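You operate a simulated robot arm through the tools that you are given. There is no shell and no other tool. Be economical: measure what you need, move in short steps, check, and stop when the job is done.

Carry out the task below with a simulated robot arm. There is one attempt and no reset: what you move stays moved.

## Task
Press the down key two times.

It is judged by the outcome, as a careful person would: the job done as asked, and still so three seconds after it is handed in. It fails if anything else is knocked over, pushed out of place, dropped, spilled or broken.

## Robot
A 6-joint arm with a two-finger parallel gripper on a trunk, on a base that drives. Base frame: it is fixed to the floor where the robot stands at the start and does not move with it; the origin is under the middle of the robot, x ahead of it, y to its left, z up. Readings come in mm, degrees, newtons and seconds.
With the tool pointing down near the work surface it reaches from about 220 to 680 mm from the robot's upright axis, wherever it stands. Its first joint turns from -166.0 to 166.0 degrees. Places, roughly: down key [400, -100, 1000]. Payload 4.1 kg.
Tool frame: the origin (TCP) lies between the finger pads and is the grasp point; the fingertips stand 23 mm ahead of it; z points along the fingers, y is the line along which they close. Largest opening 94 mm; finger width 38, thickness 10; the body of the gripper, 54 by 96 mm, starts 39 mm behind the TCP.
Orientation is told as [roll, pitch, yaw] about the base's x, y, z axes, in that order, counted from this pose: with the fingers straight down and closing along the base's y, the tool's x points along the base's -x, its y along +y and its z along -z.

## Interface
- The arm moves only by the tool step_arm. Its argument "increments" is text: rows parted by semicolons, each of 7 numbers parted by spaces: the shift along the tool's x, y, z in mm, then the turn, a rotation vector about the tool's x, y, z in degrees, then the gripper command, from -1 (fully open) to 1 (shut), values between in proportion. In form: x y z ax ay az grip; .... A call has 1 to 12 rows; each row shifts and turns the commanded pose from where the row before left it, along the tool's axes as they then stand. Each row takes 0.2 s and may step no farther than 50 mm and 8.6 degrees from the row before; otherwise, or with a gripper value out of range, the whole call is refused. A pose out of reach is approached as far as the arm can. The call stops where the force on the tool passes 40 N (or 10 N more than at its start, if that is more) or the arm is blocked; 0.2 s more then pass. The fingers move at their own pace (about 45 mm/s each) and stop on an object; they squeeze with about 35 N. The grip force told is the motor's: it shows also when the fingers shut on nothing. Time passes only in rows, and 0.2 s behind the last, so rows that do not move let the fingers close. It gives the time, the measured TCP pose, the force on the tool (base axes), the opening and the grip force at its end, in the units of the frame above (readings bear some noise).
- Cameras (640 x 400 px; columns grow to the right, rows downward): "scene" is now at [10.4, 110.7, 1572.9]; the picture's right is [-0.64, -0.77, 0.00], its down [-0.39, 0.33, -0.86] and it looks along [0.66, -0.55, -0.51] (base axes); focal length 256 px, centre (320, 200). "wrist" rides on the gripper at [86, 16, -74] in the tool frame; the picture's right is [-0.18, 0.98, 0.00], its down [-0.58, -0.11, -0.81] and it looks along [-0.79, -0.15, 0.59] (tool axes); focal length 243 px, centre (320, 200).
- get_image(camera): a new picture of that camera. No time passes.
- move_column(by): slides the trunk up (or, below 0, down) by that many mm; the arm and the scene camera ride with it, the base frame stays. It gives what a move gives, with no picture.
- roll_base(legs): drives the robot by 1 to 6 legs, each [ahead, turn to the left] in mm and degrees, along the robot's own axes; the way and the turn of a leg run together, so that a leg with both is an arc; at most 1500 mm and 180 degrees a leg. The arm and the cameras ride along, it lands a little off, and it stops where it bumps. It gives what a move gives.
- aim_head(pan, tilt): turns the head with the scene camera to pan (to the left, within 155 degrees either way) and tilt (down, from -29 to 69), counted from straight ahead of the robot. It gives what a move gives.
- probe_pixels(camera, pixels): for up to 12 pixels [column, row] of the newest picture of that camera ("zoom" is the newest enlarged one), the place [x, y, z] in the base frame of the surface seen there, good to about 3 mm, but the place of the scene camera against the robot may be out by one fixed shift of up to 25 mm in any direction. No time passes.
- zoom(camera, box): a new picture of the part [left, top, right, bottom] of that camera's present view, enlarged. No time passes.
- hand_in(): hands the job in; it is judged then, once.

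Go step by step. Measure first, check grasps and placings, and put right what went wrong. The budget is 80 turns and 60 pictures, counting those below and the enlarged ones. Unless the task says otherwise, let go and move clear before handing in, and close with one line.

The tools are called as name(argument=value, ...) on one line, values as JSON. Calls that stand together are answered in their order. step_arm: Moves the arm, as the interface text tells. Its arguments: {"type":"object","properties":{"increments":{"type":"string"}},"required":["increments"]} The other tools are called the same way: move_column (by) slides the trunk up or down; roll_base (legs) drives the base; aim_head (pan, tilt) turns the head that bears the scene camera; get_image (camera) takes a picture; probe_pixels (camera, pixels) gives the place of the surface under pixels of a picture; zoom (camera, box) takes an enlarged picture of a part of a camera's view; hand_in () hands the job in.

At the start:

```text
clock: 0.0
tool_pos: [362.4, -184.2, 1306.2]
orientation: [-0.1, -0.1, 0.0]
wrist_force: [1.3, -0.3, -0.2]
gripper_width: 94.1
grip_force: 0.1
trunk travel left (down, up): [-500.0, 90.0]
robot x, y, heading: [0.3, 1.3, 0.2]
head pan, tilt: [-39.9, 30.7]
```

scene: 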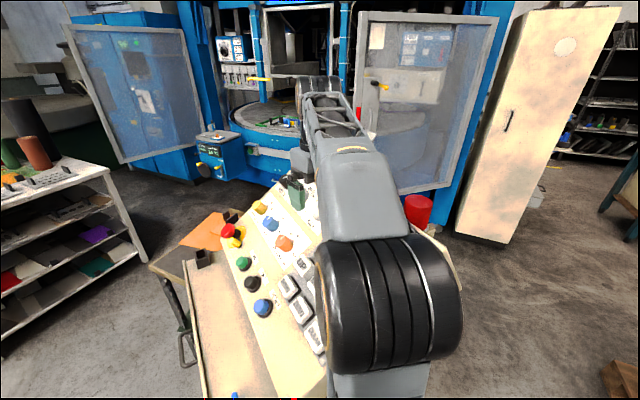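
wrist: 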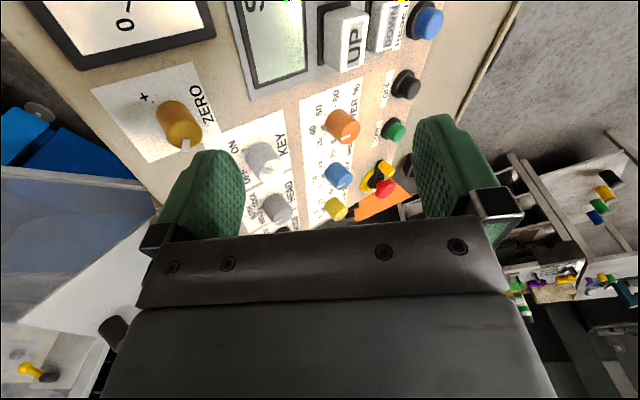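

The wrist picture shows keys "UP" near (345,40) and "DOWN" near (388,25). I'll zoom in on both views to see the keys.

zoom(camera="wrist", box=[220, 0, 460, 150])

zoom(camera="scene", box=[220, 220, 360, 370])

```text
2.67 times, centred on (340, 75) of wrist
```

zoom: 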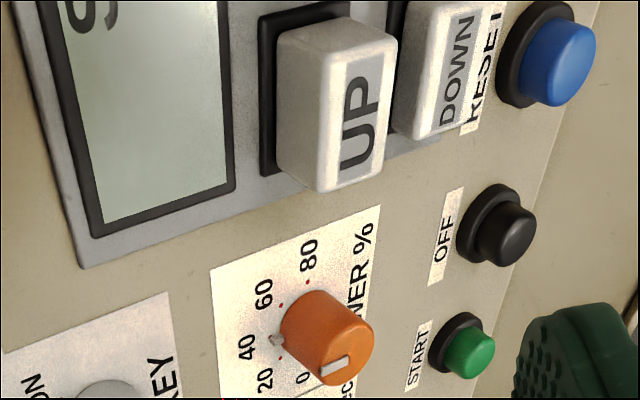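

```text
2.67 times, centred on (290, 295) of scene
```

zoom: 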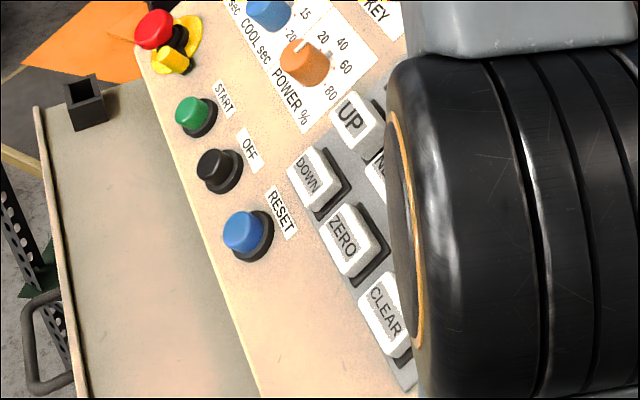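

The DOWN key is visible in both views, at wrist (391,25) and scene zoom (312,178). I'll probe its cap and the panel in each.

probe_pixels(camera="wrist", pixels=[[391, 25], [396, 10], [386, 45], [355, 30], [350, 60], [365, 75], [290, 110], [230, 110], [430, 60], [320, 90], [425, 22], [405, 85]])

probe_pixels(camera="zoom", pixels=[[312, 178], [298, 170], [325, 195], [345, 240], [350, 118], [240, 230], [340, 165], [160, 130], [250, 310], [195, 110], [320, 300], [215, 165]])

```text
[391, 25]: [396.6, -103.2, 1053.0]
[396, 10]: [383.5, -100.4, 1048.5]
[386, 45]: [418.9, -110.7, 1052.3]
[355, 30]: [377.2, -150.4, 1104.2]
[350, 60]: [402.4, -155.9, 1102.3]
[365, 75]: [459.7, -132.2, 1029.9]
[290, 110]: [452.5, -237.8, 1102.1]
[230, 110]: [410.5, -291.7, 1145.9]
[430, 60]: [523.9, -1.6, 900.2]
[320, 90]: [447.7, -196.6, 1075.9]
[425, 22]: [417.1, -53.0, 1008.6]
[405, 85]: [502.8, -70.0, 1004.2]
```

```text
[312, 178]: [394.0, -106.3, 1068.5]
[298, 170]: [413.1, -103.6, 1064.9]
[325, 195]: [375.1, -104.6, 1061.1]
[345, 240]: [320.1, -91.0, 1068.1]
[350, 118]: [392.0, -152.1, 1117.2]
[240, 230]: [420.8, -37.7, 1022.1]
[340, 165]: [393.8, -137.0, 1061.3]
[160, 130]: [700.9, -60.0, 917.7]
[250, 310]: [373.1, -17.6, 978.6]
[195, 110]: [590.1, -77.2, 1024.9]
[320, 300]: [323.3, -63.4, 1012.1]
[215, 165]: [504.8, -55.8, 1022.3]
```

The wrist probes put the DOWN cap centre at about (396,-103,1053). The panel tilts about 34° and faces +y and up. I'll shut the gripper, tilt the tool to match, and move to a standoff of about 150 mm along the panel normal.

step_arm(increments="0 0 0 6.8 0 0 1; 0 0 0 6.8 0 0 1; 0 0 0 6.8 0 0 1; 0 0 0 6.8 0 0 1; 0 0 0 6.8 0 0 1; -6.8 41.7 -1 0 0 0 1; -6.8 41.7 -1 0 0 0 1; -6.8 41.7 -1 0 0 0 1; -6.8 41.7 -1 0 0 0 1; -6.8 41.7 -1 0 0 0 1; 0 0 0 0 0 0 1")

get_image(camera="wrist")

get_image(camera="scene")

```text
clock: 2.4
tool_pos: [396.9, -8.5, 1193.2]
orientation: [-34.0, 0.0, 0.0]
wrist_force: [0.3, 0.0, 0.3]
gripper_width: 0.1
grip_force: 34.8
trunk travel left (down, up): [-500.0, 90.0]
robot x, y, heading: [-3.4, -1.3, 0.0]
head pan, tilt: [-39.9, 30.7]
```

```text
55 pictures are left
```

wrist: 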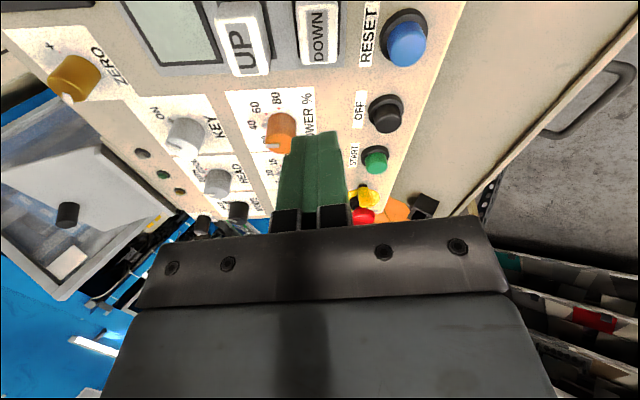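

```text
54 pictures are left
```

scene: 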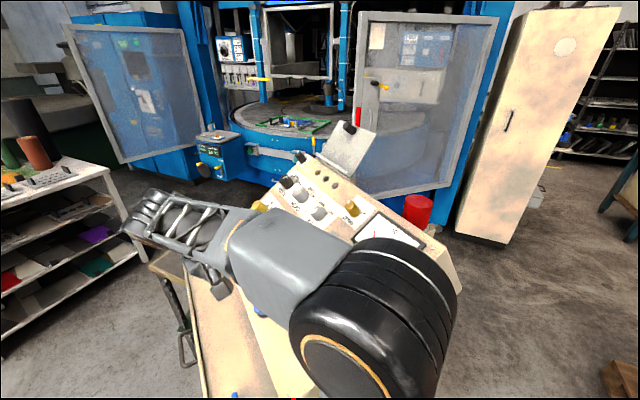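

The DOWN cap now shows at wrist (318,35). I'll probe its face and the panel around it for exact geometry.

probe_pixels(camera="wrist", pixels=[[318, 30], [302, 10], [333, 10], [304, 55], [335, 55], [318, 8], [318, 55], [350, 90], [215, 85], [330, 80], [430, 70], [245, 40]])

zoom(camera="wrist", box=[220, 0, 420, 125])

```text
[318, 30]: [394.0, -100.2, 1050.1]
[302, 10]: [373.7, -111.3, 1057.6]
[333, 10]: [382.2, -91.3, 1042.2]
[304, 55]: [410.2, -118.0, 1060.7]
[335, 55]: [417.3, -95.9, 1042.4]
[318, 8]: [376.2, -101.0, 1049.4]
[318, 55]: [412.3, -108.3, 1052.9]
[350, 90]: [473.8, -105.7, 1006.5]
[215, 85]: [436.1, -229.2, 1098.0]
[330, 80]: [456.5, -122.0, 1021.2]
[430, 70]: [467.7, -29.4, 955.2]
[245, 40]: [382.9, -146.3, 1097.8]
```

```text
3.20 times, centred on (320, 62) of wrist
```

zoom: 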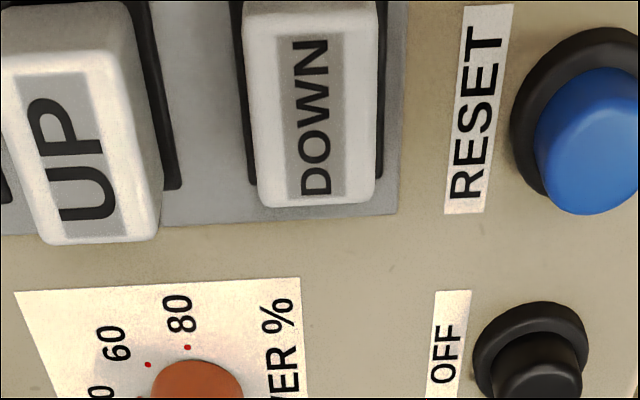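

The face centre is about (395,-102,1050.5), roughly 148 mm ahead of the fingertips. I'll correct laterally by 2 mm, yaw 12° to line up with the key, advance 120 mm and look again.

step_arm(increments="1.9 2.3 0 0 0 0 1; 0 0 0 0 0 6 1; 0 0 0 0 0 6 1; 0 0 30 0 0 0 1; 0 0 30 0 0 0 1; 0 0 30 0 0 0 1; 0 0 30 0 0 0 1; 0 0 0 0 0 0 1")

get_image(camera="wrist")

```text
clock: 4.2
tool_pos: [395.8, -74.3, 1093.6]
orientation: [-33.4, -6.7, -10.0]
wrist_force: [0.0, -0.5, -0.2]
gripper_width: 0.0
grip_force: 34.7
trunk travel left (down, up): [-500.0, 90.0]
robot x, y, heading: [-3.2, 1.3, -0.1]
head pan, tilt: [-39.9, 30.7]
```

```text
52 pictures are left
```

wrist: 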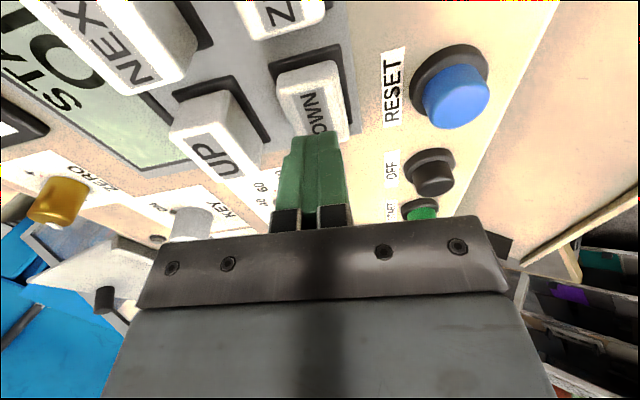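

The tips are short of the DOWN cap, which shows at (312,100). I'll probe to check the alignment.

probe_pixels(camera="wrist", pixels=[[282, 80], [330, 70], [300, 120], [345, 130], [312, 95], [305, 145], [325, 142], [268, 150], [360, 160]])

zoom(camera="wrist", box=[220, 40, 420, 165])

```text
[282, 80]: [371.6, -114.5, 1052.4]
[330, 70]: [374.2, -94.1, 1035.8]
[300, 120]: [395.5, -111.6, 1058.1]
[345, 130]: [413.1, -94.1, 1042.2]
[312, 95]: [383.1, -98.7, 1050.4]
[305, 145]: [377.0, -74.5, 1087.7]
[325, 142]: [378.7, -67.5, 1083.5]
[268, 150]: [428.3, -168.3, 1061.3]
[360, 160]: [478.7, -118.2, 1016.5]
```

```text
3.20 times, centred on (320, 102) of wrist
```

zoom: 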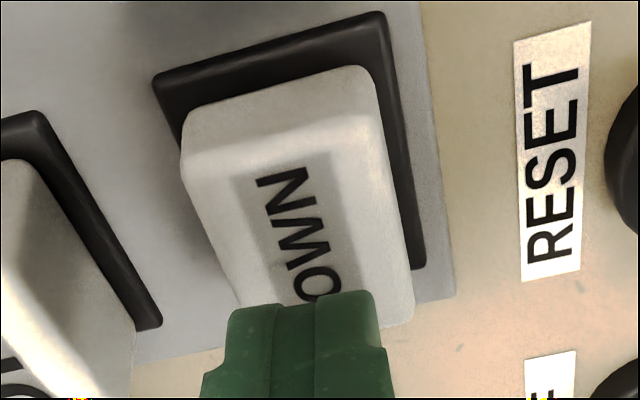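

The tips are centred on the key with a gap of about 28 mm. I'll close 24 mm, then creep.

step_arm(increments="0 0 12 0 0 0 1; 0 0 12 0 0 0 1; 0 0 1.5 0 0 0 1; 0 0 1.5 0 0 0 1; 0 0 0 0 0 0 1")

zoom(camera="wrist", box=[220, 40, 420, 165])

```text
clock: 5.4
tool_pos: [395.0, -87.9, 1071.7]
orientation: [-33.4, -6.7, -9.9]
wrist_force: [0.0, -0.2, -0.1]
gripper_width: 0.0
grip_force: 34.9
trunk travel left (down, up): [-500.0, 90.0]
robot x, y, heading: [0.9, -1.1, -0.1]
head pan, tilt: [-39.9, 30.7]
```

```text
3.20 times, centred on (320, 102) of wrist
```

zoom: 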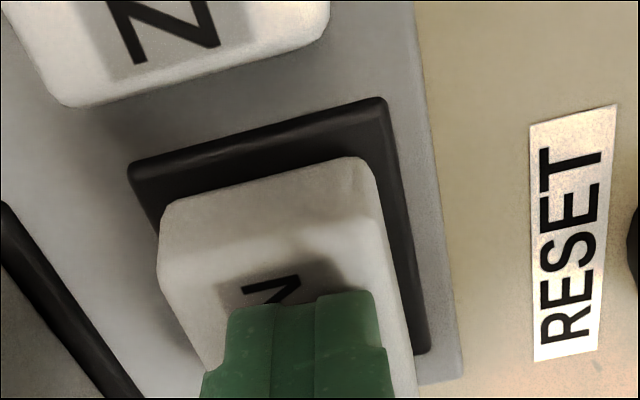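

No contact yet, and the tips sit over the cap. I'll creep forward in small steps to find contact.

step_arm(increments="0 0 1 0 0 0 1; 0 0 1 0 0 0 1; 0 0 1 0 0 0 1; 0 0 0 0 0 0 1")

```text
clock: 6.4
tool_pos: [395.1, -90.5, 1068.9]
orientation: [-33.4, -6.7, -9.9]
wrist_force: [0.9, 0.4, 0.4]
gripper_width: 0.0
grip_force: 35.4
trunk travel left (down, up): [-500.0, 90.0]
robot x, y, heading: [0.8, 2.8, 0.0]
head pan, tilt: [-39.9, 30.7]
```

Still no force (under 1 N). I'll continue creeping.

step_arm(increments="0 0 1 0 0 0 1; 0 0 1 0 0 0 1; 0 0 0 0 0 0 1")

zoom(camera="wrist", box=[220, 40, 420, 165])

```text
clock: 7.2
tool_pos: [394.4, -91.2, 1066.6]
orientation: [-33.4, -6.6, -10.0]
wrist_force: [-0.7, 1.3, 1.8]
gripper_width: 0.0
grip_force: 35.0
trunk travel left (down, up): [-500.0, 90.0]
robot x, y, heading: [-1.3, -2.4, -0.0]
head pan, tilt: [-39.9, 30.7]
```

```text
3.20 times, centred on (320, 102) of wrist
```

zoom: 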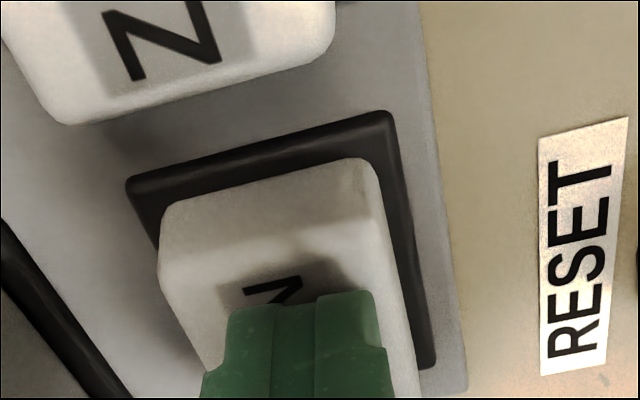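

Contact: the force is about 2 N and the cap is moving with the fingers. I'll press on in 1 mm steps to feel the end of travel.

step_arm(increments="0 0 1 0 0 0 1; 0 0 1 0 0 0 1; 0 0 0 0 0 0 1")

```text
clock: 8.0
tool_pos: [394.6, -91.1, 1064.9]
orientation: [-33.3, -6.7, -10.1]
wrist_force: [-0.3, 1.2, 2.3]
gripper_width: 0.1
grip_force: 34.7
trunk travel left (down, up): [-500.0, 90.0]
robot x, y, heading: [-2.2, -1.0, -0.1]
head pan, tilt: [-39.9, 30.7]
```

step_arm(increments="0 0 1 0 0 0 1; 0 0 1 0 0 0 1; 0 0 0 0 0 0 1")

zoom(camera="wrist", box=[220, 40, 420, 165])

```text
clock: 8.8
tool_pos: [394.4, -92.1, 1063.0]
orientation: [-33.4, -6.7, -10.0]
wrist_force: [-0.6, 2.8, 8.7]
gripper_width: 0.1
grip_force: 35.4
trunk travel left (down, up): [-500.0, 90.0]
robot x, y, heading: [-2.8, -1.2, 0.0]
head pan, tilt: [-39.9, 30.7]
```

```text
3.20 times, centred on (320, 102) of wrist
```

zoom: 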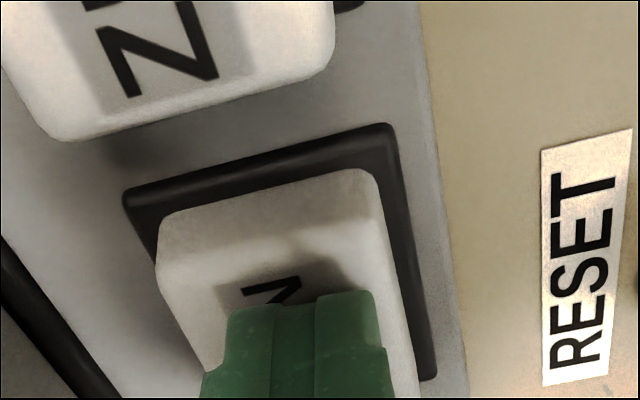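

The force jumped to about 9 N after some 4–5 mm of travel, so the stop is probably near. I'll go slightly further to confirm.

step_arm(increments="0 0 0.7 0 0 0 1; 0 0 0 0 0 0 1")

```text
clock: 9.4
tool_pos: [395.1, -94.5, 1063.2]
orientation: [-33.4, -6.7, -9.9]
wrist_force: [2.1, 6.7, 10.0]
gripper_width: 0.0
grip_force: 34.8
trunk travel left (down, up): [-500.0, 90.0]
robot x, y, heading: [-0.1, -0.6, 0.1]
head pan, tilt: [-39.9, 30.7]
```

step_arm(increments="0 0 1.5 0 0 0 1; 0 0 0 0 0 0 1")

zoom(camera="wrist", box=[220, 40, 420, 165])

```text
clock: 10.0
tool_pos: [394.0, -92.8, 1063.0]
orientation: [-33.5, -6.7, -9.8]
wrist_force: [3.7, 7.5, 15.0]
gripper_width: 0.0
grip_force: 34.7
trunk travel left (down, up): [-500.0, 90.0]
robot x, y, heading: [-1.8, 1.7, -0.0]
head pan, tilt: [-39.9, 30.7]
```

```text
3.20 times, centred on (320, 102) of wrist
```

zoom: 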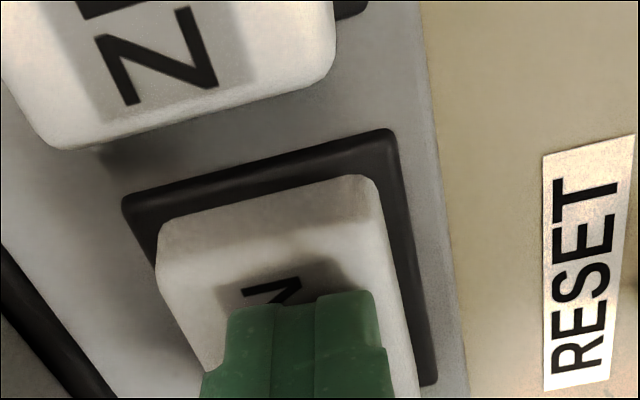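

The force is 17 N and the position no longer changes, so the key is bottomed. That is press one. I'll back off 18 mm and check that the key has come back up.

step_arm(increments="0 0 -6 0 0 0 1; 0 0 -6 0 0 0 1; 0 0 -6 0 0 0 1; 0 0 0 0 0 0 1; 0 0 0 0 0 0 1")

get_image(camera="wrist")

```text
clock: 11.2
tool_pos: [395.3, -83.5, 1076.2]
orientation: [-33.4, -6.7, -10.1]
wrist_force: [-0.2, -0.1, -0.2]
gripper_width: 0.0
grip_force: 35.5
trunk travel left (down, up): [-500.0, 90.0]
robot x, y, heading: [-1.6, -0.2, -0.1]
head pan, tilt: [-39.9, 30.7]
```

```text
46 pictures are left
```

wrist: 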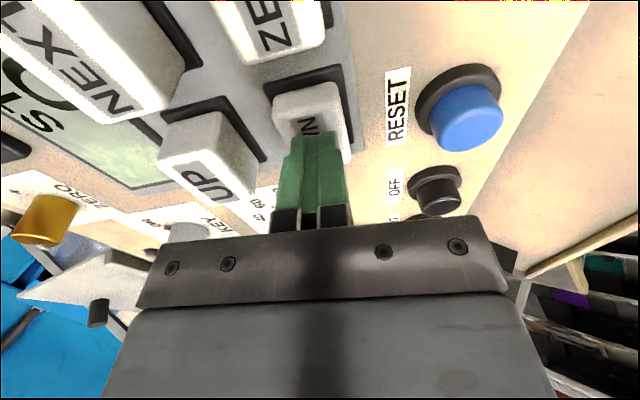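

The force is back to zero and the DOWN cap is clear of the fingers. Now the second press: the same travel in one smooth stroke, then a full retreat.

step_arm(increments="0 0 5 0 0 0 1; 0 0 4 0 0 0 1; 0 0 3 0 0 0 1; 0 0 3 0 0 0 1; 0 0 3 0 0 0 1; 0 0 0 0 0 0 1")

zoom(camera="wrist", box=[220, 40, 420, 165])

```text
clock: 12.6
tool_pos: [393.6, -93.4, 1062.3]
orientation: [-33.6, -6.8, -9.9]
wrist_force: [-4.0, 5.7, 19.7]
gripper_width: 0.1
grip_force: 35.0
trunk travel left (down, up): [-500.0, 90.0]
robot x, y, heading: [0.8, 1.8, -0.0]
head pan, tilt: [-39.9, 30.7]
```

```text
3.20 times, centred on (320, 102) of wrist
```

zoom: 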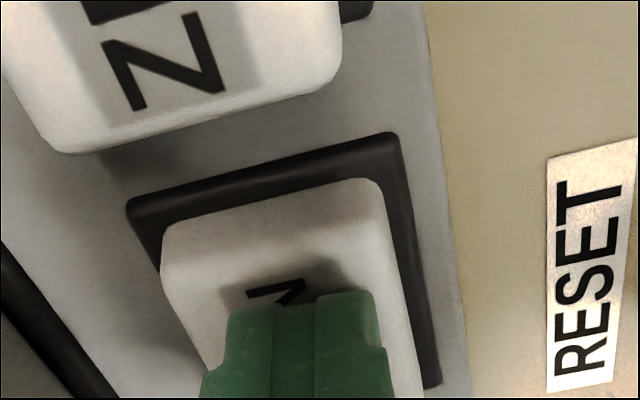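

The key bottomed again at the same depth with about 20 N. I'll retreat well clear along the normal and check the display.

step_arm(increments="0 0 -10 0 0 0 1; 0 0 -30 0 0 0 1; 0 0 -40 0 0 0 1; 0 0 -40 0 0 0 1; 0 0 -40 0 0 0 1; 0 0 0 0 0 0 1")

get_image(camera="wrist")

```text
clock: 14.0
tool_pos: [393.7, -5.6, 1194.6]
orientation: [-33.4, -6.7, -10.0]
wrist_force: [-0.4, 0.2, -0.8]
gripper_width: 0.0
grip_force: 35.1
trunk travel left (down, up): [-500.0, 90.0]
robot x, y, heading: [1.8, 1.6, -0.2]
head pan, tilt: [-39.9, 30.7]
```

```text
44 pictures are left
```

wrist: 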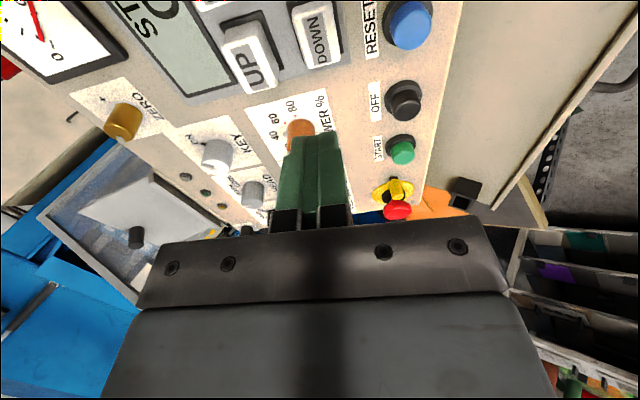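

The fingers are clear, the key is back up and nothing is disturbed. Part of the display shows near (150,20), so I'll shift back to read it.

step_arm(increments="20 -20 -30 0 0 0 1; 20 -20 -30 0 0 0 1; 20 -20 -30 0 0 0 1; 20 -20 -30 0 0 0 1; 0 0 0 0 0 0 1")

get_image(camera="wrist")

```text
clock: 15.2
tool_pos: [295.7, 13.4, 1327.9]
orientation: [-33.4, -6.6, -10.0]
wrist_force: [1.1, -0.2, 0.3]
gripper_width: 0.2
grip_force: 35.5
trunk travel left (down, up): [-500.0, 90.0]
robot x, y, heading: [0.9, -1.5, 0.1]
head pan, tilt: [-39.9, 30.7]
```

```text
43 pictures are left
```

wrist: 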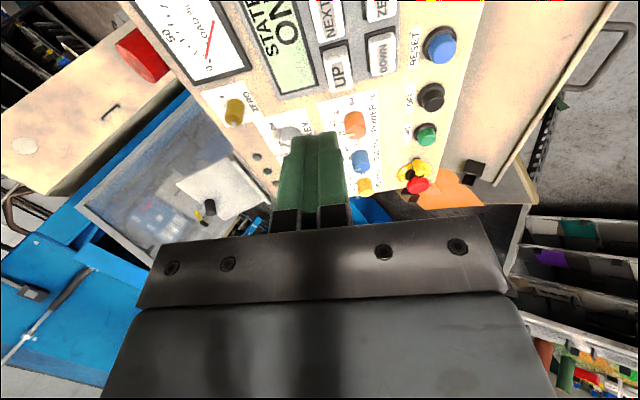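

The display reads "STATE ON" and has no visible counter. Both strokes reached the stop with a full release between them, and everything is in place, so I'm handing in.

hand_in()

```text
The job is handed in.
```

I pressed the DOWN key twice, bottoming it out each time and releasing it fully in between. The arm is clear and nothing else was disturbed. The display shows no press count, so I judged the presses by force and key travel.
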